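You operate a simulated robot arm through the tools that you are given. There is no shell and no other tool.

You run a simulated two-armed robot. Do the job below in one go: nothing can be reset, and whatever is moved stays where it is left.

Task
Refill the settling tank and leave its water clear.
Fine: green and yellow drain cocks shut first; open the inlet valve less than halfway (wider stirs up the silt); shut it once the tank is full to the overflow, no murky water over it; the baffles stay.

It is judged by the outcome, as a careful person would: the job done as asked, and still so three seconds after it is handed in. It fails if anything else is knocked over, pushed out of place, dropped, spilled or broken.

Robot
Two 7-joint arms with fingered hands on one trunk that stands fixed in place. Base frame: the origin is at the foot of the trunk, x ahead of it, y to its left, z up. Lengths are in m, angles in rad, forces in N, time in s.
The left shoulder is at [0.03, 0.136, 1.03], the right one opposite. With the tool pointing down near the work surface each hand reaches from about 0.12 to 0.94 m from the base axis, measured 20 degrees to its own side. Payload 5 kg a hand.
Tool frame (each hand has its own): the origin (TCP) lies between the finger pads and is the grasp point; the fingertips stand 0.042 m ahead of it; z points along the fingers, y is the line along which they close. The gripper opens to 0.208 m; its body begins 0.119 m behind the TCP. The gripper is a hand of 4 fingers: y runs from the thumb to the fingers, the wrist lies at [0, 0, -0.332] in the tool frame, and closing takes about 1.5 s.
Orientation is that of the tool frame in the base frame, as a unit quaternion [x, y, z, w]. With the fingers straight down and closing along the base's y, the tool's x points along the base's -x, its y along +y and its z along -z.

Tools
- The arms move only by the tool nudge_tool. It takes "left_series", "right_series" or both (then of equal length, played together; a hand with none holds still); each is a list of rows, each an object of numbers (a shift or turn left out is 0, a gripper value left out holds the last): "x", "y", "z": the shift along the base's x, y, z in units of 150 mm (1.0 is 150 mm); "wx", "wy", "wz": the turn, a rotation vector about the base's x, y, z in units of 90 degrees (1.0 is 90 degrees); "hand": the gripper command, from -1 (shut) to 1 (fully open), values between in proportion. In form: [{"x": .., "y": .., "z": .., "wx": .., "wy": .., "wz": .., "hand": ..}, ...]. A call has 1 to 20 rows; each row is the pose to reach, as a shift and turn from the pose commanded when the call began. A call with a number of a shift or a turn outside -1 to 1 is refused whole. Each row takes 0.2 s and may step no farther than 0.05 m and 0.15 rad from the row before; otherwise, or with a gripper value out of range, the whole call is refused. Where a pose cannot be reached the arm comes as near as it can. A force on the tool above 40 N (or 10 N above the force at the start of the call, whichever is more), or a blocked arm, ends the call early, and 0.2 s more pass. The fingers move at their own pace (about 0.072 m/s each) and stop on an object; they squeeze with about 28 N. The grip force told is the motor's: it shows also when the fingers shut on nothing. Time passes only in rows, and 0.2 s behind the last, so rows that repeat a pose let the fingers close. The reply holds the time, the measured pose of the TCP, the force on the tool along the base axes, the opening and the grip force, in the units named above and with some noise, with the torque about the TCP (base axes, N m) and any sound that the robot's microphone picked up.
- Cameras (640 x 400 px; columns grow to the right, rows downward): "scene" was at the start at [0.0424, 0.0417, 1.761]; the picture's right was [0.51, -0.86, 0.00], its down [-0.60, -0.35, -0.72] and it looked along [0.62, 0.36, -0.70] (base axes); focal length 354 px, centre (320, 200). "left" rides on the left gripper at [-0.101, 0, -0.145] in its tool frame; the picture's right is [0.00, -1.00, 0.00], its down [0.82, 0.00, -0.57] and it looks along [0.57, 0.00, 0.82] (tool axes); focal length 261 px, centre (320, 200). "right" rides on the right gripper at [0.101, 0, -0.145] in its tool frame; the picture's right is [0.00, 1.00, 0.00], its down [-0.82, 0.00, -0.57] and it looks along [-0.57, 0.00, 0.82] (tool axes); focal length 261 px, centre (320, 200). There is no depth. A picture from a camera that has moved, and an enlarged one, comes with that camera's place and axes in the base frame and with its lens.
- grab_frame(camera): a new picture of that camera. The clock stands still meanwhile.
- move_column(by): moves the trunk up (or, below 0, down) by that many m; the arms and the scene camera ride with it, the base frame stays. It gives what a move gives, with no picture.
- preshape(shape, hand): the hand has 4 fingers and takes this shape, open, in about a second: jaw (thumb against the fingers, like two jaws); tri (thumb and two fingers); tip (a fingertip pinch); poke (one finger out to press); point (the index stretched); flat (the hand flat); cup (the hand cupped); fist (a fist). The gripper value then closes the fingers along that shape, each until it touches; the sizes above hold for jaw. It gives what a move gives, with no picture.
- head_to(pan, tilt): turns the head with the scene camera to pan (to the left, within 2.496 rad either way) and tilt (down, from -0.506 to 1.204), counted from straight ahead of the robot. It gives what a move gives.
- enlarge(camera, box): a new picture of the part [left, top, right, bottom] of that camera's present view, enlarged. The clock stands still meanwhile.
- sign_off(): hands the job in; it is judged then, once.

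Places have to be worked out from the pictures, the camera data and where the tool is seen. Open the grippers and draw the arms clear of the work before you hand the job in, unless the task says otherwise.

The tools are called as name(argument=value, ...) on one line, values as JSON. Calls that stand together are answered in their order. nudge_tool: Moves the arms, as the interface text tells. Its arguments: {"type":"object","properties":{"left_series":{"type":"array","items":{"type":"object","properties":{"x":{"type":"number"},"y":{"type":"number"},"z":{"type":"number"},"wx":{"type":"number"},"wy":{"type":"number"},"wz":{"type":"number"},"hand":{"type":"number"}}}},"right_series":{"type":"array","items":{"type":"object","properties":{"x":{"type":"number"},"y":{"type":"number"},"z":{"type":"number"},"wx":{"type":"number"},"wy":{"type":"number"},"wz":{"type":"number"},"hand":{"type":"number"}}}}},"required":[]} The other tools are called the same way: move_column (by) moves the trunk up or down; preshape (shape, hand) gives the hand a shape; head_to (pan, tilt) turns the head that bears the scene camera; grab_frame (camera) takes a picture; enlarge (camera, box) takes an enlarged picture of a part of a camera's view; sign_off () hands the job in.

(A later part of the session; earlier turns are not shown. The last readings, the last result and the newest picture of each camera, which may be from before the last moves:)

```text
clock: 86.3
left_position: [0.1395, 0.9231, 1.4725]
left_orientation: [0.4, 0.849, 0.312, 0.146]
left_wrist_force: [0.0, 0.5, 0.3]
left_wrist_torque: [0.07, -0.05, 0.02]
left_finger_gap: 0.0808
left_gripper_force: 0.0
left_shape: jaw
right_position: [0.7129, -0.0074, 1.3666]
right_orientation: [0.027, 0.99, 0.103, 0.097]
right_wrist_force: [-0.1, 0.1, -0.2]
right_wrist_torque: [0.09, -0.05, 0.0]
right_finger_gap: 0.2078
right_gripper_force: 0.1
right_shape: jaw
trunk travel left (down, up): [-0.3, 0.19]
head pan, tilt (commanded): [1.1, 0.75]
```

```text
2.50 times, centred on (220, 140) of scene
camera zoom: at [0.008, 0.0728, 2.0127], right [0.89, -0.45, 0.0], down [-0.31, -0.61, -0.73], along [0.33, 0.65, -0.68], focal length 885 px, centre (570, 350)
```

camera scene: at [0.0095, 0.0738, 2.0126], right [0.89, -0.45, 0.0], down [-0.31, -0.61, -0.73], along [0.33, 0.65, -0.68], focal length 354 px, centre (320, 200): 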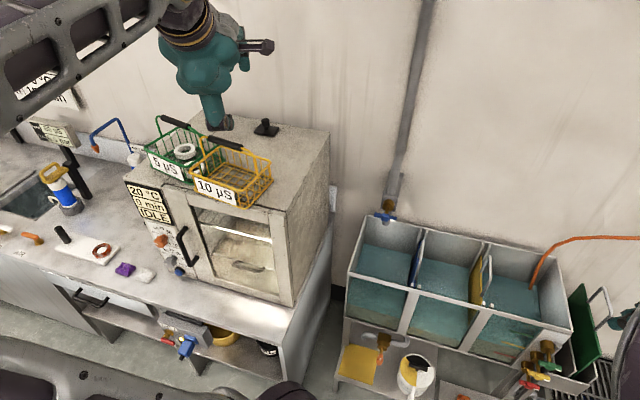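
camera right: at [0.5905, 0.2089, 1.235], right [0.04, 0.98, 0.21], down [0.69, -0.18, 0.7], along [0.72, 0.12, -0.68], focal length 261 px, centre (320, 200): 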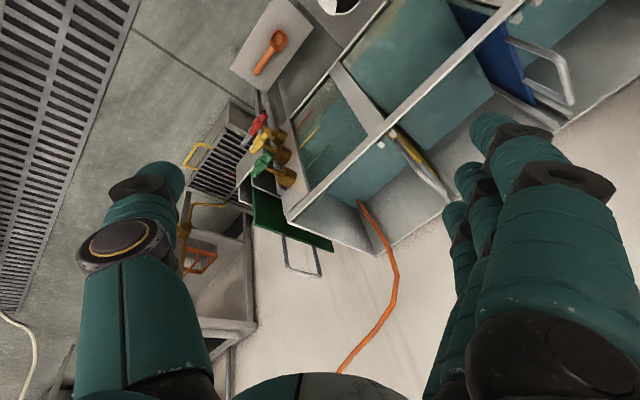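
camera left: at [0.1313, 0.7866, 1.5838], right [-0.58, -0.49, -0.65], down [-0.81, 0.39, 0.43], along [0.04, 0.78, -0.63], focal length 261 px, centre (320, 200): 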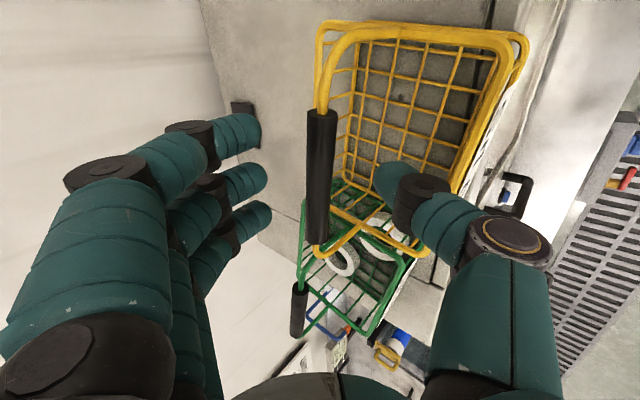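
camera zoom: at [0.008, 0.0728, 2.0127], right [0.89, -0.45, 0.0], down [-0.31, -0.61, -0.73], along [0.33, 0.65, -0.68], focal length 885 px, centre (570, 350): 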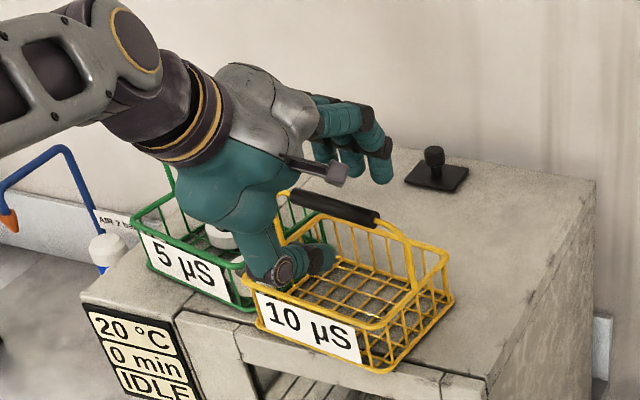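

The bar lies between the thumb tip and the three fingers. I'll close on it gently.

nudge_tool(left_series=[{"hand": -0.4}, {"hand": -0.55}, {"hand": -0.7}, {"hand": -0.85}, {"hand": -1}, {"hand": -1}, {"hand": -1}])

grab_frame(camera="left")

enlarge(camera="scene", box=[100, 60, 340, 220])

```text
clock: 87.9
left_position: [0.1409, 0.9237, 1.4728]
left_orientation: [0.4, 0.85, 0.31, 0.147]
left_wrist_force: [0.1, 1.1, 0.6]
left_wrist_torque: [-0.01, 0.02, 0.0]
left_finger_gap: 0.0136
left_gripper_force: 27.8
left_shape: jaw
right_position: [0.7148, -0.0062, 1.3644]
right_orientation: [0.027, 0.99, 0.102, 0.096]
right_wrist_force: [-0.8, -0.1, 0.1]
right_wrist_torque: [-0.01, 0.03, -0.01]
right_finger_gap: 0.2076
right_gripper_force: 0.0
right_shape: jaw
trunk travel left (down, up): [-0.3, 0.19]
head pan, tilt (commanded): [1.1, 0.75]
```

```text
taken
camera left: at [0.1321, 0.7878, 1.583], right [-0.59, -0.49, -0.65], down [-0.81, 0.4, 0.43], along [0.04, 0.78, -0.63], focal length 261 px, centre (320, 200)
```

left: 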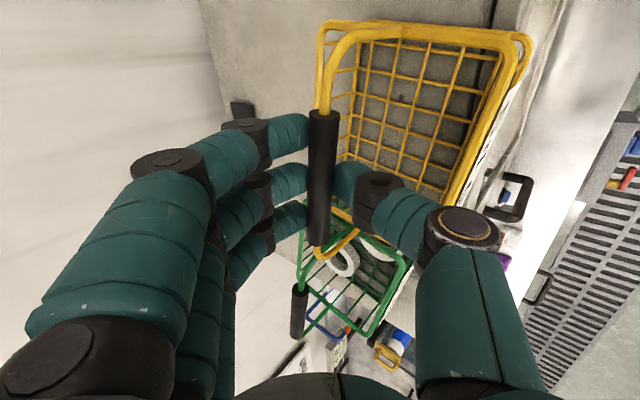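

```text
2.50 times, centred on (220, 140) of scene
camera zoom: at [0.0091, 0.0744, 2.0126], right [0.89, -0.45, 0.0], down [-0.31, -0.61, -0.73], along [0.33, 0.65, -0.68], focal length 885 px, centre (570, 350)
```

zoom: 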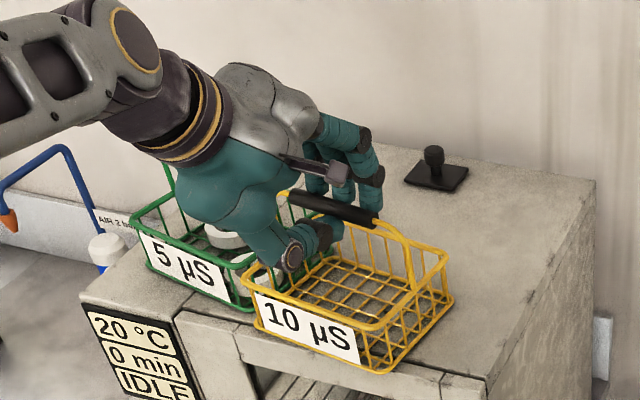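

The bar is held (gap 13.6 mm, no side force). I'll lift it about 15 mm and check that the basket comes up level.

nudge_tool(left_series=[{"z": 0.03}, {"z": 0.07}, {"z": 0.1}, {"z": 0.1}])

enlarge(camera="scene", box=[100, 60, 340, 220])

```text
clock: 88.9
left_position: [0.1396, 0.9248, 1.4875]
left_orientation: [0.401, 0.849, 0.311, 0.146]
left_wrist_force: [0.7, -0.2, -3.3]
left_wrist_torque: [-0.06, 0.05, 0.0]
left_finger_gap: 0.0137
left_gripper_force: 28.8
left_shape: jaw
right_position: [0.7143, -0.0065, 1.3648]
right_orientation: [0.027, 0.99, 0.102, 0.096]
right_wrist_force: [-0.5, -0.5, 0.1]
right_wrist_torque: [-0.02, 0.0, 0.0]
right_finger_gap: 0.2078
right_gripper_force: 0.1
right_shape: jaw
trunk travel left (down, up): [-0.3, 0.19]
head pan, tilt (commanded): [1.1, 0.75]
```

```text
2.50 times, centred on (220, 140) of scene
camera zoom: at [0.0091, 0.0746, 2.0126], right [0.89, -0.45, 0.0], down [-0.31, -0.61, -0.73], along [0.33, 0.65, -0.68], focal length 885 px, centre (570, 350)
```

zoom: 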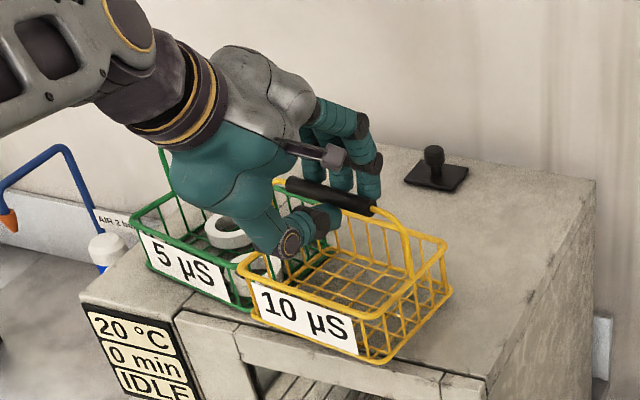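

The basket came up level, weighing about 3.3 N. I'll carry it back by about [+0.088, −0.017].

nudge_tool(left_series=[{"x": 0.1, "y": -0.02}, {"x": 0.2, "y": -0.04}, {"x": 0.3, "y": -0.06}, {"x": 0.4, "y": -0.08}, {"x": 0.5, "y": -0.1}, {"x": 0.585, "y": -0.113}, {"x": 0.585, "y": -0.113}])

enlarge(camera="scene", box=[100, 60, 340, 220])

```text
clock: 90.5
left_position: [0.2277, 0.906, 1.4882]
left_orientation: [0.399, 0.85, 0.311, 0.147]
left_wrist_force: [-0.6, -0.2, -3.7]
left_wrist_torque: [-0.03, 0.02, 0.0]
left_finger_gap: 0.0137
left_gripper_force: 27.5
left_shape: jaw
right_position: [0.7141, -0.0064, 1.3663]
right_orientation: [0.026, 0.99, 0.102, 0.096]
right_wrist_force: [-0.2, -0.1, -0.1]
right_wrist_torque: [0.01, -0.07, 0.01]
right_finger_gap: 0.2077
right_gripper_force: 0.0
right_shape: jaw
trunk travel left (down, up): [-0.3, 0.19]
head pan, tilt (commanded): [1.1, 0.75]
```

```text
2.50 times, centred on (220, 140) of scene
camera zoom: at [0.0084, 0.0746, 2.0126], right [0.89, -0.45, 0.0], down [-0.31, -0.61, -0.73], along [0.33, 0.65, -0.68], focal length 885 px, centre (570, 350)
```

zoom: 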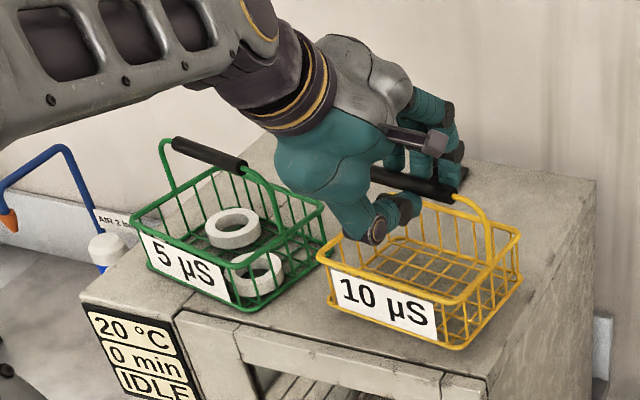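

The basket hangs level at the new spot. I'll lower it onto the oven top.

nudge_tool(left_series=[{"z": -0.04}, {"z": -0.07}, {"z": -0.095}, {"z": -0.105}, {"z": -0.105}])

enlarge(camera="scene", box=[100, 60, 340, 220])

```text
clock: 91.7
left_position: [0.2282, 0.905, 1.472]
left_orientation: [0.4, 0.849, 0.312, 0.147]
left_wrist_force: [0.7, 0.2, 0.5]
left_wrist_torque: [0.05, 0.03, -0.01]
left_finger_gap: 0.0134
left_gripper_force: 27.9
left_shape: jaw
right_position: [0.7144, -0.0078, 1.3657]
right_orientation: [0.026, 0.99, 0.102, 0.096]
right_wrist_force: [0.3, 0.1, 0.2]
right_wrist_torque: [0.01, -0.01, -0.01]
right_finger_gap: 0.2076
right_gripper_force: 0.0
right_shape: jaw
trunk travel left (down, up): [-0.3, 0.19]
head pan, tilt (commanded): [1.1, 0.75]
```

```text
2.50 times, centred on (220, 140) of scene
camera zoom: at [0.0092, 0.0741, 2.0127], right [0.89, -0.45, 0.0], down [-0.31, -0.61, -0.73], along [0.33, 0.65, -0.68], focal length 885 px, centre (570, 350)
```

zoom: 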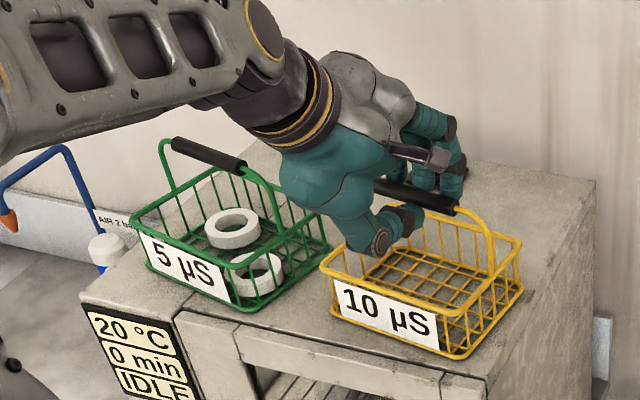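

The load is off the hand, so the basket is standing. Its grip is at about n=0.817, h=−0.477, matching my reading of where it began. I'll release and back off along the approach line.

nudge_tool(left_series=[{"hand": -0.8}, {"hand": -0.6}, {"hand": -0.4}, {"hand": -0.2}, {"hand": -0.2}, {"x": -0.08, "y": -0.066, "z": 0.122, "hand": -0.2}, {"x": -0.16, "y": -0.132, "z": 0.244, "hand": -0.2}, {"x": -0.24, "y": -0.198, "z": 0.366, "hand": -0.2}, {"x": -0.32, "y": -0.264, "z": 0.488, "hand": -0.2}, {"x": -0.4, "y": -0.33, "z": 0.609, "hand": -0.2}])

grab_frame(camera="left")

enlarge(camera="scene", box=[100, 60, 340, 220])

```text
clock: 93.9
left_position: [0.1697, 0.8554, 1.5644]
left_orientation: [0.4, 0.85, 0.311, 0.147]
left_wrist_force: [0.3, -0.6, 0.0]
left_wrist_torque: [0.05, -0.04, 0.05]
left_finger_gap: 0.0824
left_gripper_force: 0.1
left_shape: jaw
right_position: [0.7137, -0.0077, 1.3658]
right_orientation: [0.026, 0.99, 0.102, 0.096]
right_wrist_force: [-0.1, -0.2, 0.0]
right_wrist_torque: [0.04, 0.0, 0.01]
right_finger_gap: 0.2079
right_gripper_force: 0.1
right_shape: jaw
trunk travel left (down, up): [-0.3, 0.19]
head pan, tilt (commanded): [1.1, 0.75]
```

```text
taken
camera left: at [0.1598, 0.7198, 1.6749], right [-0.58, -0.49, -0.65], down [-0.81, 0.4, 0.43], along [0.04, 0.78, -0.63], focal length 261 px, centre (320, 200)
```

left: 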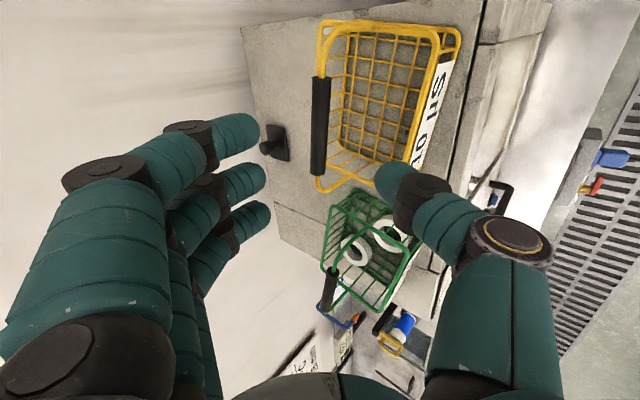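

```text
2.50 times, centred on (220, 140) of scene
camera zoom: at [0.0085, 0.0731, 2.0127], right [0.89, -0.45, 0.0], down [-0.31, -0.61, -0.73], along [0.33, 0.65, -0.68], focal length 885 px, centre (570, 350)
```

zoom: 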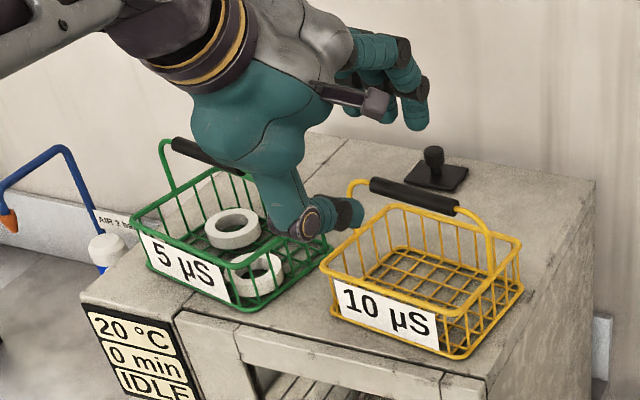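

Yellow stands upright in its old place. Green was shifted about 3–4 cm along −h and turned perhaps 10°. It's farther away, so I'll raise the trunk another 0.15 m and re-aim the left hand for its grip.

move_column(by=0.15)

nudge_tool(left_series=[{"wz": 0.06}, {"wz": 0.12}, {"wz": 0.17}, {"wz": 0.17}])

grab_frame(camera="left")

enlarge(camera="scene", box=[120, 120, 320, 250])

```text
clock: 95.6
left_position: [0.1682, 0.8568, 1.714]
left_orientation: [0.4, 0.85, 0.311, 0.146]
left_wrist_force: [0.2, -0.2, 0.3]
left_wrist_torque: [0.02, -0.02, -0.01]
left_finger_gap: 0.0824
left_gripper_force: 0.1
left_shape: jaw
right_position: [0.7143, -0.0063, 1.5149]
right_orientation: [0.026, 0.99, 0.103, 0.096]
right_wrist_force: [-0.2, -0.5, 0.1]
right_wrist_torque: [0.01, 0.0, 0.02]
right_finger_gap: 0.2082
right_gripper_force: 0.1
right_shape: jaw
trunk travel left (down, up): [-0.45, 0.04]
head pan, tilt (commanded): [1.1, 0.75]
```

```text
clock: 96.6
left_position: [0.1691, 0.8554, 1.7136]
left_orientation: [0.283, 0.895, 0.328, 0.104]
left_wrist_force: [0.6, 1.1, -0.3]
left_wrist_torque: [0.01, -0.03, -0.03]
left_finger_gap: 0.0825
left_gripper_force: 0.1
left_shape: jaw
right_position: [0.715, -0.0062, 1.5149]
right_orientation: [0.027, 0.99, 0.101, 0.097]
right_wrist_force: [-0.4, -0.2, 0.0]
right_wrist_torque: [0.03, -0.04, -0.02]
right_finger_gap: 0.208
right_gripper_force: 0.0
right_shape: jaw
trunk travel left (down, up): [-0.45, 0.04]
head pan, tilt (commanded): [1.1, 0.75]
```

```text
taken
camera left: at [0.1963, 0.7234, 1.8236], right [-0.43, -0.63, -0.65], down [-0.89, 0.17, 0.43], along [-0.16, 0.76, -0.63], focal length 261 px, centre (320, 200)
```

left: 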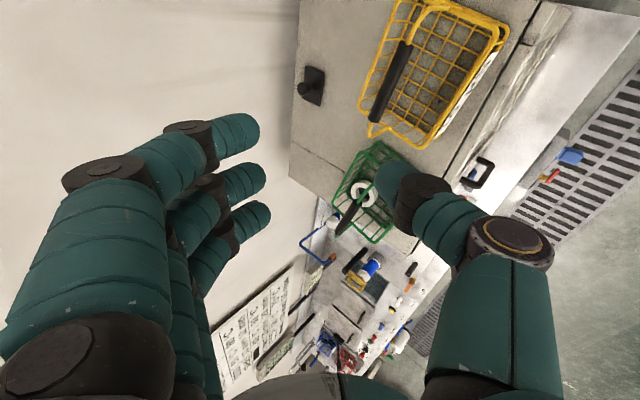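

```text
3.08 times, centred on (220, 185) of scene
camera zoom: at [0.0085, 0.0741, 2.1626], right [0.89, -0.45, 0.0], down [-0.31, -0.61, -0.73], along [0.33, 0.65, -0.68], focal length 1089 px, centre (628, 246)
```

zoom: 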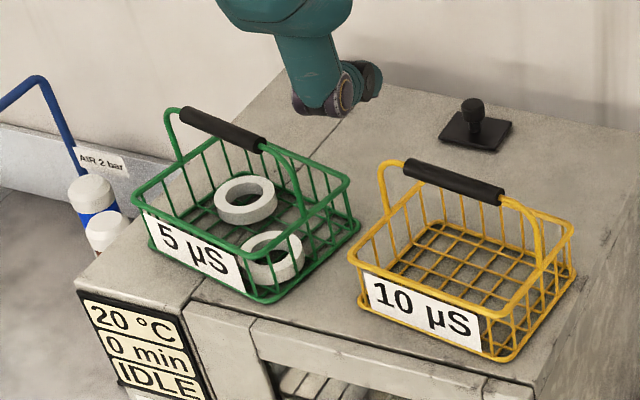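

From the higher camera both baskets look parallel; yellow reads n≈0.820, h≈−0.481 and green n≈0.821, h≈−0.753. Compared with the start, green should go back about 37 mm along +h. I'll approach its grip in two stages.

nudge_tool(left_series=[{"x": -0.14, "y": 0.16, "z": -0.135}, {"x": -0.28, "y": 0.32, "z": -0.27}, {"x": -0.42, "y": 0.48, "z": -0.405}, {"x": -0.56, "y": 0.64, "z": -0.54}])

nudge_tool(left_series=[{"x": -0.14, "y": 0.16, "z": -0.135}, {"x": -0.28, "y": 0.32, "z": -0.27}, {"x": -0.42, "y": 0.48, "z": -0.405}, {"x": -0.56, "y": 0.637, "z": -0.54}, {"x": -0.56, "y": 0.637, "z": -0.54}])

grab_frame(camera="left")

grab_frame(camera="scene")

```text
clock: 97.6
left_position: [0.0842, 0.9577, 1.6316]
left_orientation: [0.284, 0.895, 0.327, 0.104]
left_wrist_force: [-0.2, -0.4, -0.5]
left_wrist_torque: [-0.05, -0.09, -0.06]
left_finger_gap: 0.0826
left_gripper_force: 0.0
left_shape: jaw
right_position: [0.7133, -0.0041, 1.5151]
right_orientation: [0.026, 0.99, 0.101, 0.097]
right_wrist_force: [-0.6, 0.8, 0.7]
right_wrist_torque: [-0.15, -0.06, -0.06]
right_finger_gap: 0.2078
right_gripper_force: 0.1
right_shape: jaw
trunk travel left (down, up): [-0.45, 0.04]
head pan, tilt (commanded): [1.1, 0.75]
```

```text
clock: 98.8
left_position: [-0.0004, 1.0511, 1.5525]
left_orientation: [0.283, 0.896, 0.328, 0.104]
left_wrist_force: [0.2, -1.0, 0.0]
left_wrist_torque: [-0.01, 0.03, 0.09]
left_finger_gap: 0.0823
left_gripper_force: 0.1
left_shape: jaw
right_position: [0.7145, -0.0068, 1.514]
right_orientation: [0.026, 0.99, 0.102, 0.096]
right_wrist_force: [0.3, -0.3, -0.9]
right_wrist_torque: [0.04, 0.05, 0.03]
right_finger_gap: 0.2077
right_gripper_force: 0.0
right_shape: jaw
trunk travel left (down, up): [-0.45, 0.04]
head pan, tilt (commanded): [1.1, 0.75]
```

```text
taken
camera left: at [0.0295, 0.9173, 1.6631], right [-0.44, -0.63, -0.65], down [-0.89, 0.17, 0.43], along [-0.16, 0.76, -0.63], focal length 261 px, centre (320, 200)
```

left: 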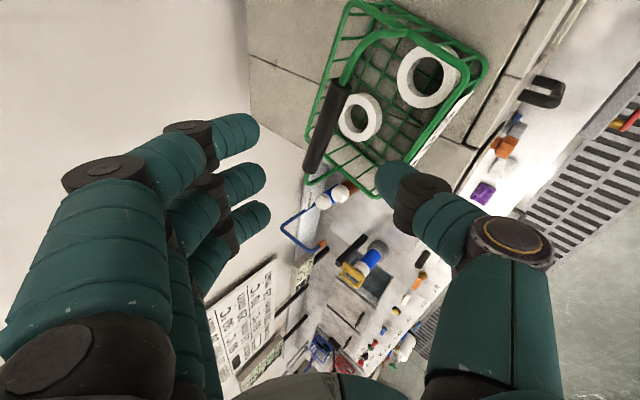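

```text
taken
camera scene: at [0.01, 0.0734, 2.1627], right [0.89, -0.45, 0.0], down [-0.31, -0.61, -0.73], along [0.33, 0.65, -0.68], focal length 354 px, centre (320, 200)
```

scene: 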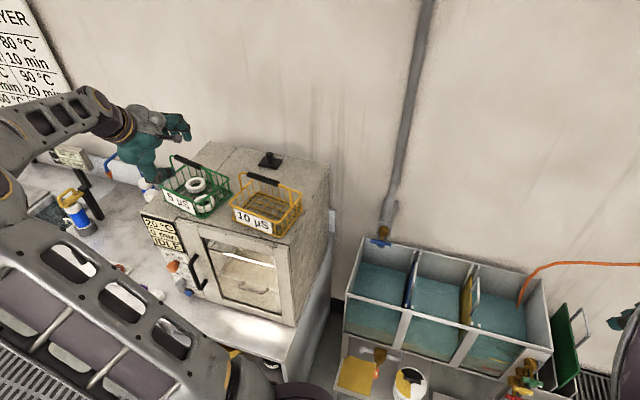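

The bar centre reads about [0.048, 1.109, 1.456] in both cameras. I'll yaw the hand a further 7° to match the bar better and centre on it.

nudge_tool(left_series=[{"wz": -0.04, "x": -0.025, "y": 0.006}, {"wz": -0.078, "x": -0.049, "y": 0.012}, {"wz": -0.078, "x": -0.049, "y": 0.012}])

grab_frame(camera="left")

```text
clock: 99.6
left_position: [-0.006, 1.0504, 1.5529]
left_orientation: [0.338, 0.876, 0.321, 0.124]
left_wrist_force: [0.6, 0.1, -0.4]
left_wrist_torque: [0.06, 0.08, 0.02]
left_finger_gap: 0.0826
left_gripper_force: 0.1
left_shape: jaw
right_position: [0.716, -0.0082, 1.515]
right_orientation: [0.026, 0.99, 0.102, 0.096]
right_wrist_force: [0.4, -1.0, -0.4]
right_wrist_torque: [0.02, 0.04, 0.0]
right_finger_gap: 0.2079
right_gripper_force: 0.1
right_shape: jaw
trunk travel left (down, up): [-0.45, 0.04]
head pan, tilt (commanded): [1.1, 0.75]
```

```text
taken
camera left: at [0.0063, 0.9146, 1.6627], right [-0.51, -0.57, -0.65], down [-0.86, 0.27, 0.43], along [-0.07, 0.78, -0.63], focal length 261 px, centre (320, 200)
```

left: 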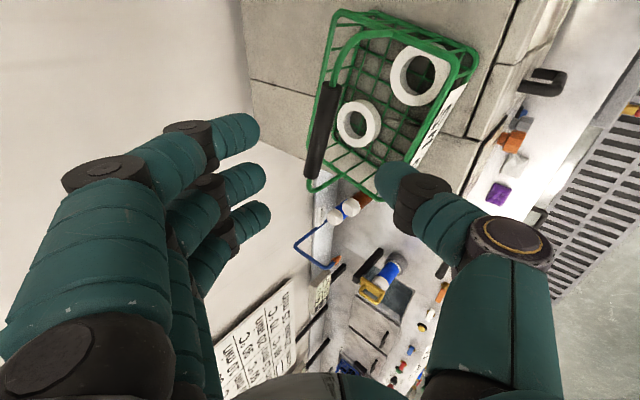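

The bar is centred just as it was for yellow. I'll advance 0.1 m along the pointing direction.

nudge_tool(left_series=[{"x": 0.072, "y": 0.08, "z": -0.127}, {"x": 0.144, "y": 0.16, "z": -0.254}, {"x": 0.217, "y": 0.24, "z": -0.381}, {"x": 0.289, "y": 0.321, "z": -0.508}, {"x": 0.289, "y": 0.321, "z": -0.508}])

grab_frame(camera="left")

enlarge(camera="scene", box=[100, 100, 320, 250])

```text
clock: 100.8
left_position: [0.0365, 1.0962, 1.4761]
left_orientation: [0.337, 0.876, 0.322, 0.124]
left_wrist_force: [-0.7, -0.7, -0.8]
left_wrist_torque: [0.04, 0.01, 0.03]
left_finger_gap: 0.0827
left_gripper_force: 0.0
left_shape: jaw
right_position: [0.7142, -0.0067, 1.5162]
right_orientation: [0.026, 0.99, 0.103, 0.096]
right_wrist_force: [0.3, 0.0, 0.5]
right_wrist_torque: [0.08, 0.01, 0.01]
right_finger_gap: 0.2078
right_gripper_force: 0.0
right_shape: jaw
trunk travel left (down, up): [-0.45, 0.04]
head pan, tilt (commanded): [1.1, 0.75]
```

```text
taken
camera left: at [0.0476, 0.9613, 1.5862], right [-0.51, -0.57, -0.65], down [-0.86, 0.27, 0.43], along [-0.07, 0.78, -0.63], focal length 261 px, centre (320, 200)
```

left: 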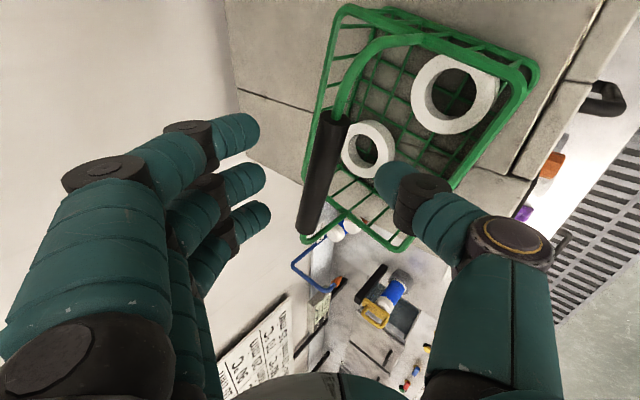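

```text
2.67 times, centred on (210, 175) of scene
camera zoom: at [0.0087, 0.073, 2.1627], right [0.89, -0.45, 0.0], down [-0.31, -0.61, -0.73], along [0.33, 0.65, -0.68], focal length 944 px, centre (613, 267)
```

zoom: 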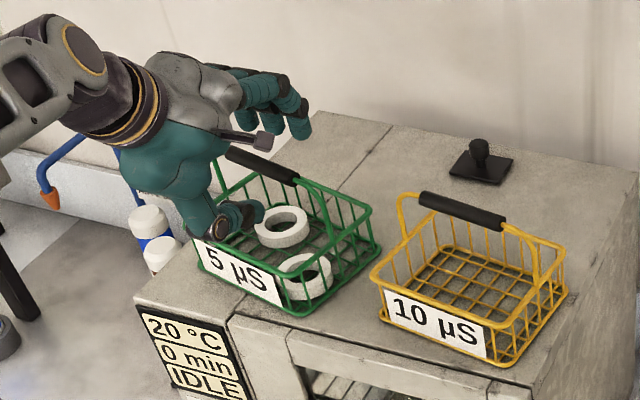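

The bar is between thumb and fingers and nothing is touching. I'll close, then lift about 12 mm.

nudge_tool(left_series=[{"hand": -0.4}, {"hand": -0.55}, {"hand": -0.7}, {"hand": -0.85}, {"hand": -1}, {"hand": -1}, {"hand": -1}])

nudge_tool(left_series=[{"z": 0.03}, {"z": 0.06}, {"z": 0.09}, {"z": 0.09}])

enlarge(camera="scene", box=[100, 100, 320, 250])

```text
clock: 102.4
left_position: [0.0369, 1.0981, 1.4758]
left_orientation: [0.337, 0.876, 0.321, 0.125]
left_wrist_force: [2.8, 3.9, 4.5]
left_wrist_torque: [0.37, 0.01, -0.09]
left_finger_gap: 0.0152
left_gripper_force: 27.9
left_shape: jaw
right_position: [0.7153, -0.0062, 1.5152]
right_orientation: [0.027, 0.99, 0.103, 0.095]
right_wrist_force: [0.6, -1.6, -0.7]
right_wrist_torque: [-0.02, 0.03, 0.02]
right_finger_gap: 0.208
right_gripper_force: 0.1
right_shape: jaw
trunk travel left (down, up): [-0.45, 0.04]
head pan, tilt (commanded): [1.1, 0.75]
```

```text
clock: 103.4
left_position: [0.0354, 1.0984, 1.488]
left_orientation: [0.337, 0.876, 0.321, 0.123]
left_wrist_force: [-1.4, 1.2, -5.8]
left_wrist_torque: [-0.1, 0.08, -0.02]
left_finger_gap: 0.0151
left_gripper_force: 27.8
left_shape: jaw
right_position: [0.7153, -0.0061, 1.5154]
right_orientation: [0.027, 0.99, 0.103, 0.097]
right_wrist_force: [-0.8, 0.3, -0.9]
right_wrist_torque: [-0.05, -0.01, 0.03]
right_finger_gap: 0.2079
right_gripper_force: 0.0
right_shape: jaw
trunk travel left (down, up): [-0.45, 0.04]
head pan, tilt (commanded): [1.1, 0.75]
```

```text
2.67 times, centred on (210, 175) of scene
camera zoom: at [0.0088, 0.0755, 2.1625], right [0.89, -0.45, 0.0], down [-0.31, -0.61, -0.73], along [0.33, 0.65, -0.68], focal length 944 px, centre (613, 267)
```

zoom: 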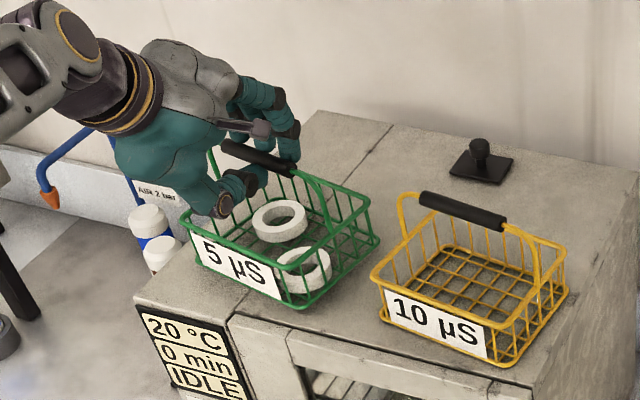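

Green is lifted level (5.8 N) with its rolls lying still. I'll carry it back about 37 mm along +h with a slight 2.5° turn to match yellow, then set it down.

nudge_tool(left_series=[{"x": 0.04, "y": -0.05, "wz": 0.007}, {"x": 0.08, "y": -0.1, "wz": 0.014}, {"x": 0.12, "y": -0.15, "wz": 0.021}, {"x": 0.155, "y": -0.195, "wz": 0.028}, {"x": 0.155, "y": -0.195, "wz": 0.028}, {"x": 0.155, "y": -0.195, "wz": 0.028, "z": -0.04}, {"x": 0.155, "y": -0.195, "wz": 0.028, "z": -0.07}, {"x": 0.155, "y": -0.195, "wz": 0.028, "z": -0.09}, {"x": 0.155, "y": -0.195, "wz": 0.028, "z": -0.095}, {"x": 0.155, "y": -0.195, "wz": 0.028, "z": -0.095}])

enlarge(camera="scene", box=[100, 100, 320, 250])

```text
clock: 105.6
left_position: [0.0588, 1.0691, 1.4768]
left_orientation: [0.318, 0.883, 0.324, 0.116]
left_wrist_force: [3.2, -1.9, 3.1]
left_wrist_torque: [0.36, 0.12, -0.1]
left_finger_gap: 0.0151
left_gripper_force: 27.5
left_shape: jaw
right_position: [0.7139, -0.0083, 1.5162]
right_orientation: [0.026, 0.99, 0.102, 0.096]
right_wrist_force: [0.4, 0.4, 0.2]
right_wrist_torque: [0.02, -0.02, 0.02]
right_finger_gap: 0.2078
right_gripper_force: 0.1
right_shape: jaw
trunk travel left (down, up): [-0.45, 0.04]
head pan, tilt (commanded): [1.1, 0.75]
```

```text
2.67 times, centred on (210, 175) of scene
camera zoom: at [0.0096, 0.0735, 2.1627], right [0.89, -0.45, 0.0], down [-0.31, -0.61, -0.73], along [0.33, 0.65, -0.68], focal length 944 px, centre (613, 267)
```

zoom: 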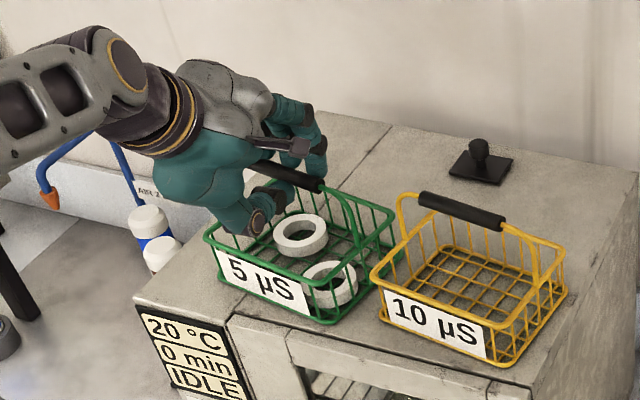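

Green is set down with the load off the hand. I'll release and back off along the approach line.

nudge_tool(left_series=[{"hand": -0.8}, {"hand": -0.6}, {"hand": -0.4}, {"hand": -0.2}, {"hand": -0.2}, {"x": -0.066, "y": -0.08, "z": 0.122, "hand": -0.2}, {"x": -0.132, "y": -0.16, "z": 0.244, "hand": -0.2}, {"x": -0.197, "y": -0.24, "z": 0.366, "hand": -0.2}, {"x": -0.263, "y": -0.32, "z": 0.488, "hand": -0.2}, {"x": -0.329, "y": -0.399, "z": 0.609, "hand": -0.2}])

enlarge(camera="scene", box=[100, 100, 320, 250])

```text
clock: 107.8
left_position: [0.0117, 1.0078, 1.5657]
left_orientation: [0.318, 0.883, 0.325, 0.118]
left_wrist_force: [0.3, 0.0, 0.5]
left_wrist_torque: [0.05, 0.03, 0.02]
left_finger_gap: 0.0824
left_gripper_force: 0.1
left_shape: jaw
right_position: [0.7129, -0.008, 1.5159]
right_orientation: [0.026, 0.99, 0.103, 0.096]
right_wrist_force: [-0.8, 0.0, -0.4]
right_wrist_torque: [0.03, -0.02, 0.03]
right_finger_gap: 0.2079
right_gripper_force: 0.0
right_shape: jaw
trunk travel left (down, up): [-0.45, 0.04]
head pan, tilt (commanded): [1.1, 0.75]
```

```text
2.67 times, centred on (210, 175) of scene
camera zoom: at [0.0086, 0.0724, 2.1627], right [0.89, -0.45, 0.0], down [-0.31, -0.61, -0.73], along [0.33, 0.65, -0.68], focal length 944 px, centre (613, 267)
```

zoom: 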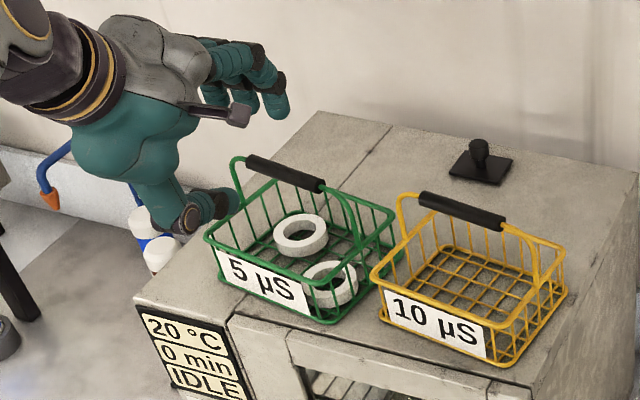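

Both baskets stand neatly again. I'll raise the left hand and draw it back clear of the oven before lowering the trunk.

nudge_tool(left_series=[{"z": 0.2}, {"z": 0.4}, {"z": 0.6}, {"z": 0.6, "y": -0.25}, {"z": 0.6, "y": -0.5}, {"z": 0.6, "y": -0.75}, {"z": 0.6, "y": -1.0}])

nudge_tool(left_series=[{"y": -0.2, "x": 0.1}, {"y": -0.4, "x": 0.2}, {"y": -0.6, "x": 0.3}, {"y": -0.8, "x": 0.4}, {"y": -1.0, "x": 0.5}])

grab_frame(camera="scene")

```text
clock: 109.4
left_position: [0.0095, 0.8533, 1.6609]
left_orientation: [0.319, 0.883, 0.325, 0.116]
left_wrist_force: [0.3, -1.5, 0.7]
left_wrist_torque: [0.14, 0.03, 0.12]
left_finger_gap: 0.0829
left_gripper_force: 0.2
left_shape: jaw
right_position: [0.7137, -0.0117, 1.5175]
right_orientation: [0.028, 0.99, 0.103, 0.096]
right_wrist_force: [-0.4, -3.0, 0.4]
right_wrist_torque: [0.25, 0.0, 0.02]
right_finger_gap: 0.2077
right_gripper_force: 0.0
right_shape: jaw
trunk travel left (down, up): [-0.45, 0.04]
head pan, tilt (commanded): [1.1, 0.75]
```

```text
clock: 110.6
left_position: [0.0863, 0.7053, 1.6568]
left_orientation: [0.318, 0.883, 0.324, 0.116]
left_wrist_force: [0.0, -2.0, 0.2]
left_wrist_torque: [0.09, 0.01, 0.07]
left_finger_gap: 0.0827
left_gripper_force: 0.1
left_shape: jaw
right_position: [0.7154, -0.0091, 1.5151]
right_orientation: [0.027, 0.99, 0.103, 0.096]
right_wrist_force: [0.5, -1.4, 0.4]
right_wrist_torque: [0.19, 0.0, 0.05]
right_finger_gap: 0.2079
right_gripper_force: 0.0
right_shape: jaw
trunk travel left (down, up): [-0.45, 0.04]
head pan, tilt (commanded): [1.1, 0.75]
```

```text
taken
camera scene: at [0.0097, 0.0701, 2.1628], right [0.89, -0.45, 0.0], down [-0.31, -0.61, -0.73], along [0.33, 0.65, -0.68], focal length 354 px, centre (320, 200)
```

scene: 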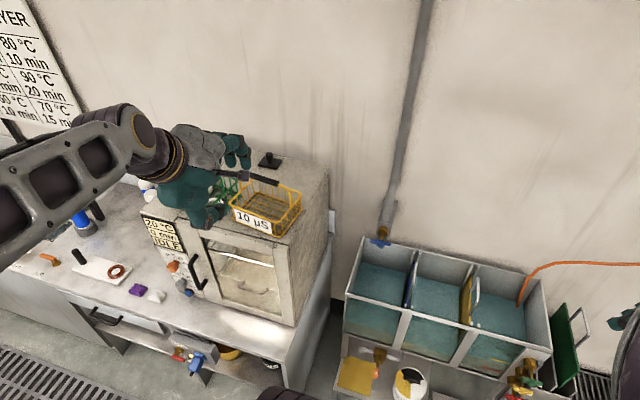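

I'll draw the left hand back a bit more and look at where its elbow lies before lowering the trunk.

nudge_tool(left_series=[{"y": -0.2}, {"y": -0.4}, {"y": -0.6}, {"y": -0.8}, {"y": -1.0}])

head_to(pan=2.0, tilt=0.6)

grab_frame(camera="scene")

```text
clock: 111.8
left_position: [0.0849, 0.5576, 1.6573]
left_orientation: [0.318, 0.883, 0.324, 0.117]
left_wrist_force: [-0.2, -1.6, -0.3]
left_wrist_torque: [0.14, -0.01, 0.09]
left_finger_gap: 0.0827
left_gripper_force: 0.1
left_shape: jaw
right_position: [0.7134, -0.0104, 1.5144]
right_orientation: [0.027, 0.99, 0.103, 0.097]
right_wrist_force: [0.0, -1.8, 0.4]
right_wrist_torque: [0.15, 0.06, 0.01]
right_finger_gap: 0.2082
right_gripper_force: 0.1
right_shape: jaw
trunk travel left (down, up): [-0.45, 0.04]
head pan, tilt (commanded): [1.1, 0.75]
```

```text
clock: 113.0
left_position: [0.0855, 0.5603, 1.6566]
left_orientation: [0.318, 0.884, 0.323, 0.116]
left_wrist_force: [0.4, -0.7, 0.4]
left_wrist_torque: [0.04, 0.01, 0.01]
left_finger_gap: 0.0826
left_gripper_force: 0.1
left_shape: jaw
right_position: [0.7154, -0.0073, 1.5148]
right_orientation: [0.027, 0.99, 0.102, 0.096]
right_wrist_force: [-0.6, -0.7, 0.1]
right_wrist_torque: [-0.01, 0.04, 0.01]
right_finger_gap: 0.2078
right_gripper_force: 0.0
right_shape: jaw
trunk travel left (down, up): [-0.45, 0.04]
head pan, tilt (commanded): [2.0, 0.6]
```

```text
taken
camera scene: at [-0.0653, 0.0803, 2.1755], right [0.91, 0.42, 0.0], down [0.23, -0.51, -0.83], along [-0.34, 0.75, -0.56], focal length 354 px, centre (320, 200)
```

scene: 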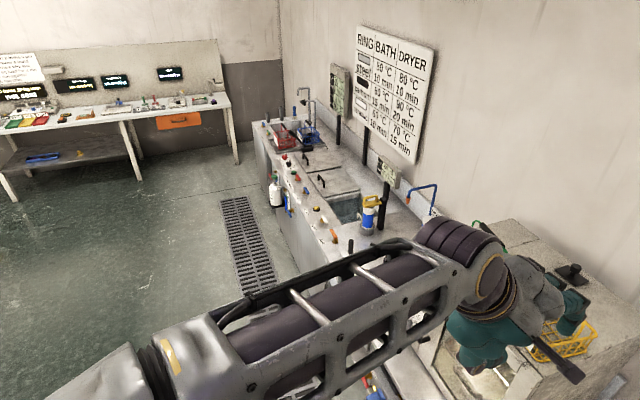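

The left elbow is out over free floor and the hand is well in front of the counter. I'll lower the trunk in two steps.

move_column(by=-0.2)

move_column(by=-0.2)

head_to(pan=1.1, tilt=0.75)

grab_frame(camera="scene")

```text
clock: 115.2
left_position: [0.0869, 0.5591, 1.4555]
left_orientation: [0.318, 0.883, 0.324, 0.117]
left_wrist_force: [0.0, 0.1, 0.0]
left_wrist_torque: [0.03, -0.03, -0.01]
left_finger_gap: 0.0825
left_gripper_force: 0.0
left_shape: jaw
right_position: [0.7144, -0.0073, 1.316]
right_orientation: [0.027, 0.99, 0.102, 0.096]
right_wrist_force: [1.2, 1.0, 0.9]
right_wrist_torque: [-0.01, -0.02, -0.03]
right_finger_gap: 0.2078
right_gripper_force: 0.1
right_shape: jaw
trunk travel left (down, up): [-0.25, 0.24]
head pan, tilt (commanded): [2.0, 0.6]
```

```text
clock: 117.4
left_position: [0.0862, 0.559, 1.2568]
left_orientation: [0.319, 0.883, 0.324, 0.117]
left_wrist_force: [-0.5, 0.1, 0.9]
left_wrist_torque: [-0.03, 0.0, 0.03]
left_finger_gap: 0.083
left_gripper_force: 0.1
left_shape: jaw
right_position: [0.7145, -0.0075, 1.116]
right_orientation: [0.026, 0.99, 0.102, 0.097]
right_wrist_force: [0.4, -1.3, 0.5]
right_wrist_torque: [0.02, -0.03, -0.04]
right_finger_gap: 0.2077
right_gripper_force: 0.0
right_shape: jaw
trunk travel left (down, up): [-0.05, 0.44]
head pan, tilt (commanded): [2.0, 0.6]
```

```text
clock: 118.6
left_position: [0.0863, 0.5585, 1.2559]
left_orientation: [0.318, 0.884, 0.323, 0.117]
left_wrist_force: [-0.1, -1.1, -0.5]
left_wrist_torque: [-0.01, -0.01, -0.01]
left_finger_gap: 0.0828
left_gripper_force: 0.1
left_shape: jaw
right_position: [0.7152, -0.0071, 1.1165]
right_orientation: [0.027, 0.99, 0.102, 0.096]
right_wrist_force: [0.1, 0.2, -0.3]
right_wrist_torque: [0.02, 0.03, 0.02]
right_finger_gap: 0.2078
right_gripper_force: 0.1
right_shape: jaw
trunk travel left (down, up): [-0.05, 0.44]
head pan, tilt (commanded): [1.1, 0.75]
```

```text
taken
camera scene: at [0.0089, 0.074, 1.7626], right [0.89, -0.45, 0.0], down [-0.31, -0.61, -0.73], along [0.33, 0.65, -0.68], focal length 354 px, centre (320, 200)
```

scene: 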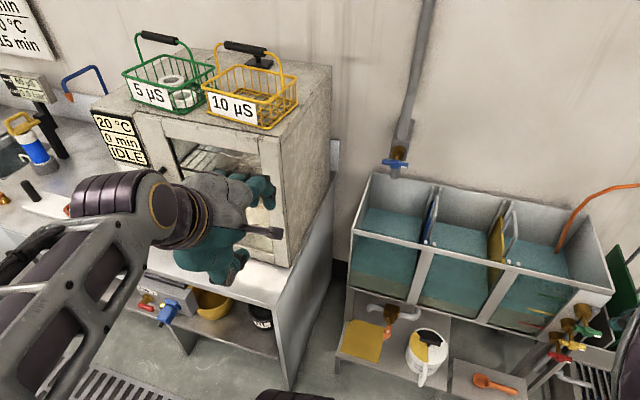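

The baskets match the first picture again: both grips and outer edges are within a couple of pixels. Now the inlet. The right arm handled this orientation well, so I'll use it for the blue valve, first tilting it back to point along the wall normal.

nudge_tool(right_series=[{"wx": 0.06, "wy": -0.06, "hand": -0.4}, {"wx": 0.12, "wy": -0.12, "hand": -0.4}, {"wx": 0.18, "wy": -0.18, "hand": -0.4}, {"wx": 0.24, "wy": -0.24, "hand": -0.4}, {"wx": 0.3, "wy": -0.3, "hand": -0.4}, {"wx": 0.36, "wy": -0.36, "hand": -0.4}, {"wx": 0.42, "wy": -0.42, "hand": -0.4}, {"wx": 0.48, "wy": -0.48, "hand": -0.4}, {"wx": 0.54, "wy": -0.54, "hand": -0.4}, {"wx": 0.58, "wy": -0.58, "hand": -0.4}, {"wx": 0.58, "wy": -0.58, "hand": -0.4}])

head_to(pan=0.7, tilt=0.75)

grab_frame(camera="scene")

```text
clock: 121.0
left_position: [0.0858, 0.5592, 1.2549]
left_orientation: [0.318, 0.884, 0.323, 0.116]
left_wrist_force: [-0.1, 0.8, 0.5]
left_wrist_torque: [0.0, 0.0, -0.06]
left_finger_gap: 0.0827
left_gripper_force: 0.0
left_shape: jaw
right_position: [0.7134, -0.0055, 1.1157]
right_orientation: [0.017, 0.706, 0.514, 0.486]
right_wrist_force: [0.1, 0.5, -0.7]
right_wrist_torque: [-0.01, -0.01, -0.05]
right_finger_gap: 0.0625
right_gripper_force: 0.1
right_shape: jaw
trunk travel left (down, up): [-0.05, 0.44]
head pan, tilt (commanded): [1.1, 0.75]
```

```text
clock: 121.8
left_position: [0.0861, 0.559, 1.2559]
left_orientation: [0.319, 0.883, 0.323, 0.117]
left_wrist_force: [0.4, 0.2, -0.3]
left_wrist_torque: [0.01, -0.01, -0.01]
left_finger_gap: 0.083
left_gripper_force: 0.0
left_shape: jaw
right_position: [0.7147, -0.0055, 1.1144]
right_orientation: [0.019, 0.707, 0.514, 0.486]
right_wrist_force: [-0.3, 0.0, 0.1]
right_wrist_torque: [0.04, -0.01, 0.0]
right_finger_gap: 0.0627
right_gripper_force: 0.1
right_shape: jaw
trunk travel left (down, up): [-0.05, 0.44]
head pan, tilt (commanded): [0.7, 0.75]
```

```text
taken
camera scene: at [0.0348, 0.0535, 1.7626], right [0.64, -0.76, 0.0], down [-0.52, -0.44, -0.73], along [0.56, 0.47, -0.68], focal length 354 px, centre (320, 200)
```

scene: 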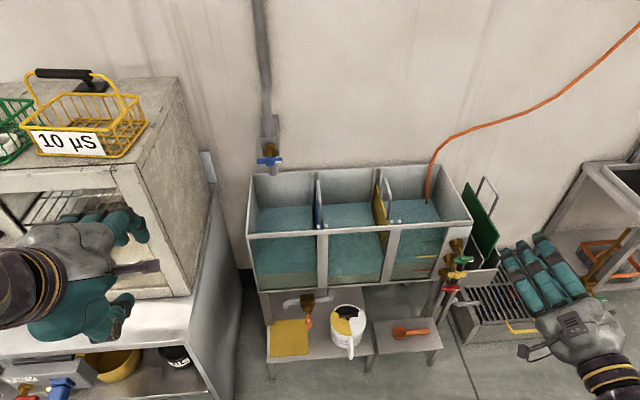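

With both arms aside, the whole tank is in view. I'll zoom in on the tank and the inlet valve.

enlarge(camera="scene", box=[230, 130, 370, 230])

enlarge(camera="scene", box=[350, 150, 490, 300])

enlarge(camera="scene", box=[240, 210, 470, 300])

```text
4.00 times, centred on (300, 180) of scene
camera zoom: at [0.0348, 0.0535, 1.7626], right [0.64, -0.76, 0.0], down [-0.52, -0.44, -0.73], along [0.56, 0.47, -0.68], focal length 1416 px, centre (400, 280)
```

zoom: 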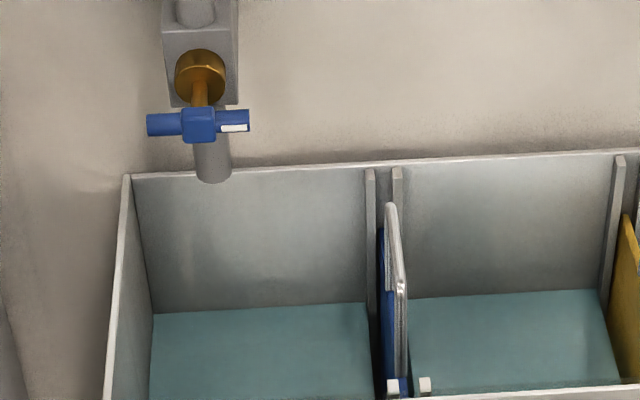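

```text
2.67 times, centred on (420, 225) of scene
camera zoom: at [0.0348, 0.0535, 1.7626], right [0.64, -0.76, 0.0], down [-0.52, -0.44, -0.73], along [0.56, 0.47, -0.68], focal length 944 px, centre (53, 133)
```

zoom: 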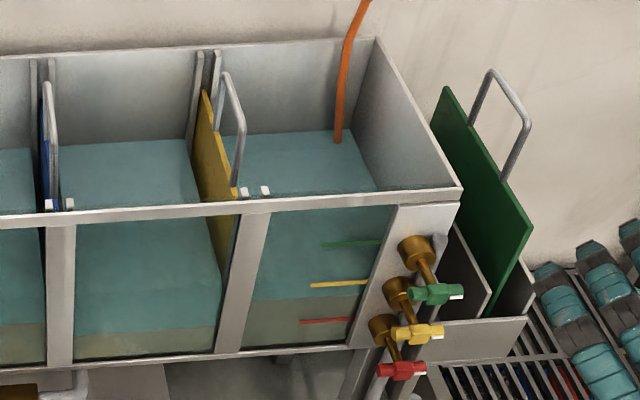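

```text
2.78 times, centred on (355, 255) of scene
camera zoom: at [0.0348, 0.0535, 1.7626], right [0.64, -0.76, 0.0], down [-0.52, -0.44, -0.73], along [0.56, 0.47, -0.68], focal length 985 px, centre (223, 47)
```

zoom: 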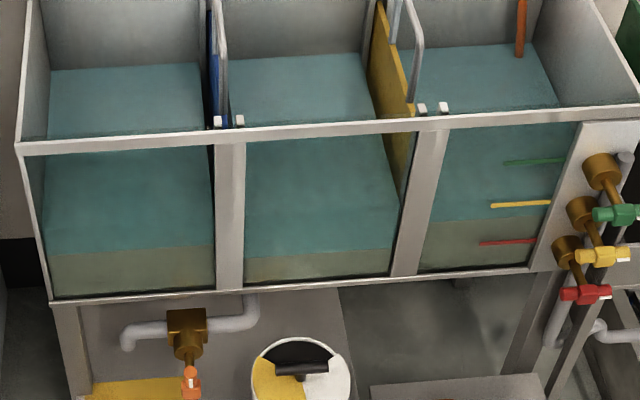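

The blue handle is horizontal with its white mark right, so it's shut. I'll take one closer look at the right end wall and rim for the overflow.

enlarge(camera="scene", box=[415, 155, 485, 225])

enlarge(camera="scene", box=[370, 155, 450, 225])

enlarge(camera="scene", box=[235, 160, 305, 240])

```text
5.71 times, centred on (450, 190) of scene
camera zoom: at [0.0348, 0.0535, 1.7626], right [0.64, -0.76, 0.0], down [-0.52, -0.44, -0.73], along [0.56, 0.47, -0.68], focal length 2023 px, centre (-423, 257)
```

zoom: 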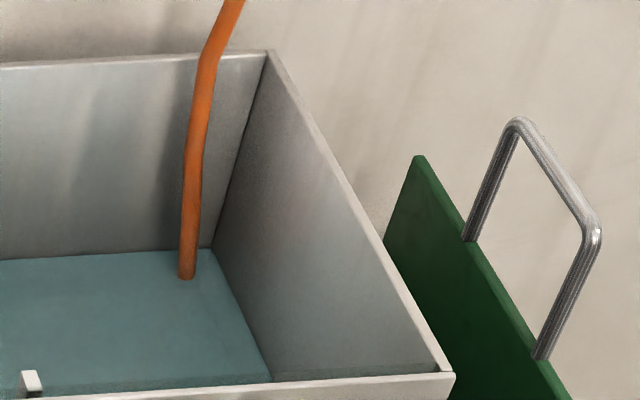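

```text
5.71 times, centred on (410, 190) of scene
camera zoom: at [0.0348, 0.0535, 1.7626], right [0.64, -0.76, 0.0], down [-0.52, -0.44, -0.73], along [0.56, 0.47, -0.68], focal length 2023 px, centre (-194, 257)
```

zoom: 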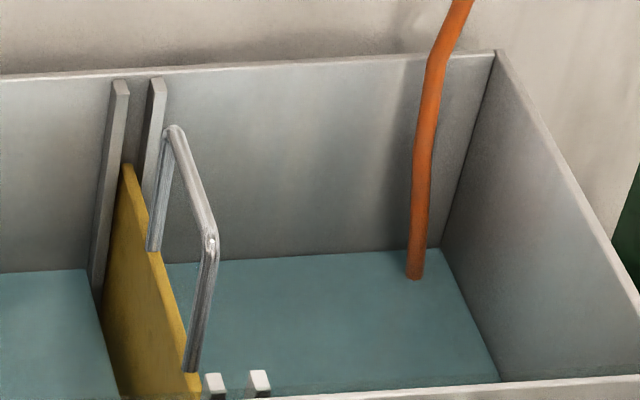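

```text
5.00 times, centred on (270, 200) of scene
camera zoom: at [0.0348, 0.0535, 1.7626], right [0.64, -0.76, 0.0], down [-0.52, -0.44, -0.73], along [0.56, 0.47, -0.68], focal length 1770 px, centre (570, 200)
```

zoom: 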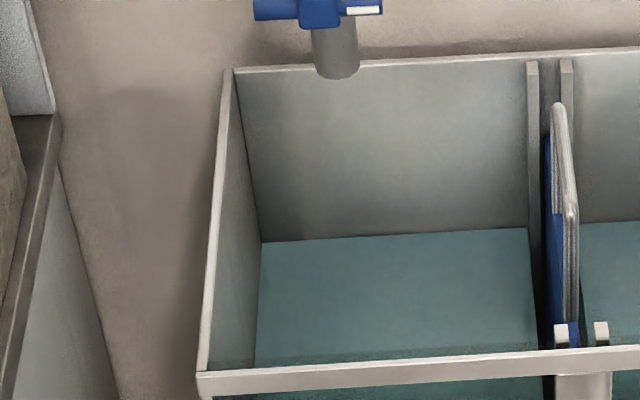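

I see no separate overflow fitting, so I'll watch the level, the rim and the sounds during filling. I'll roll the right hand so its closing axis is vertical for the horizontal blue handle and begin moving toward it.

nudge_tool(right_series=[{"wx": 0.0546, "wy": 0.0546}, {"wx": 0.1092, "wy": 0.1092}, {"wx": 0.1638, "wy": 0.1638}, {"wx": 0.2184, "wy": 0.2184}, {"wx": 0.273, "wy": 0.273}, {"wx": 0.3276, "wy": 0.3276}])

nudge_tool(right_series=[{"x": -0.073, "y": 0.214, "z": -0.02}, {"x": -0.146, "y": 0.428, "z": -0.04}, {"x": -0.219, "y": 0.641, "z": -0.06}, {"x": -0.292, "y": 0.855, "z": -0.08}])

grab_frame(camera="scene")

```text
clock: 123.2
left_position: [0.0844, 0.5604, 1.2562]
left_orientation: [0.318, 0.884, 0.324, 0.116]
left_wrist_force: [0.6, -0.2, 1.1]
left_wrist_torque: [0.05, -0.03, -0.03]
left_finger_gap: 0.0827
left_gripper_force: 0.1
left_shape: jaw
right_position: [0.7144, -0.0068, 1.1158]
right_orientation: [0.269, 0.653, 0.654, 0.271]
right_wrist_force: [-0.1, 0.0, -0.3]
right_wrist_torque: [0.03, 0.01, -0.01]
right_finger_gap: 0.0626
right_gripper_force: 0.1
right_shape: jaw
trunk travel left (down, up): [-0.05, 0.44]
head pan, tilt (commanded): [0.7, 0.75]
```

```text
clock: 124.2
left_position: [0.0862, 0.5597, 1.2543]
left_orientation: [0.317, 0.884, 0.323, 0.117]
left_wrist_force: [-0.4, 0.5, 0.0]
left_wrist_torque: [-0.04, 0.04, 0.0]
left_finger_gap: 0.0828
left_gripper_force: 0.1
left_shape: jaw
right_position: [0.6688, 0.1232, 1.1034]
right_orientation: [0.269, 0.654, 0.652, 0.272]
right_wrist_force: [0.5, 1.0, -0.2]
right_wrist_torque: [-0.01, 0.03, 0.0]
right_finger_gap: 0.0626
right_gripper_force: 0.1
right_shape: jaw
trunk travel left (down, up): [-0.05, 0.44]
head pan, tilt (commanded): [0.7, 0.75]
```

```text
taken
camera scene: at [0.0351, 0.0544, 1.7625], right [0.64, -0.77, 0.0], down [-0.52, -0.44, -0.73], along [0.56, 0.47, -0.68], focal length 354 px, centre (320, 200)
```

scene: 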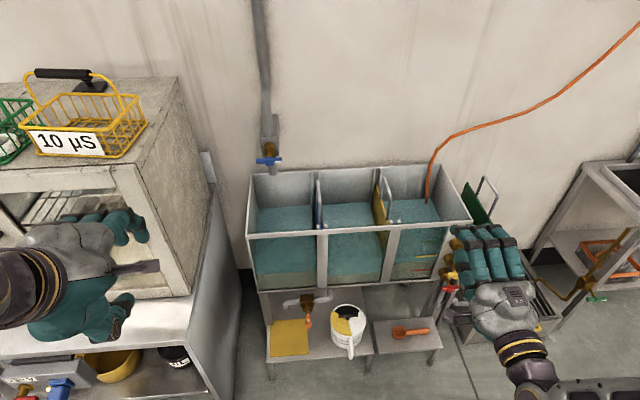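

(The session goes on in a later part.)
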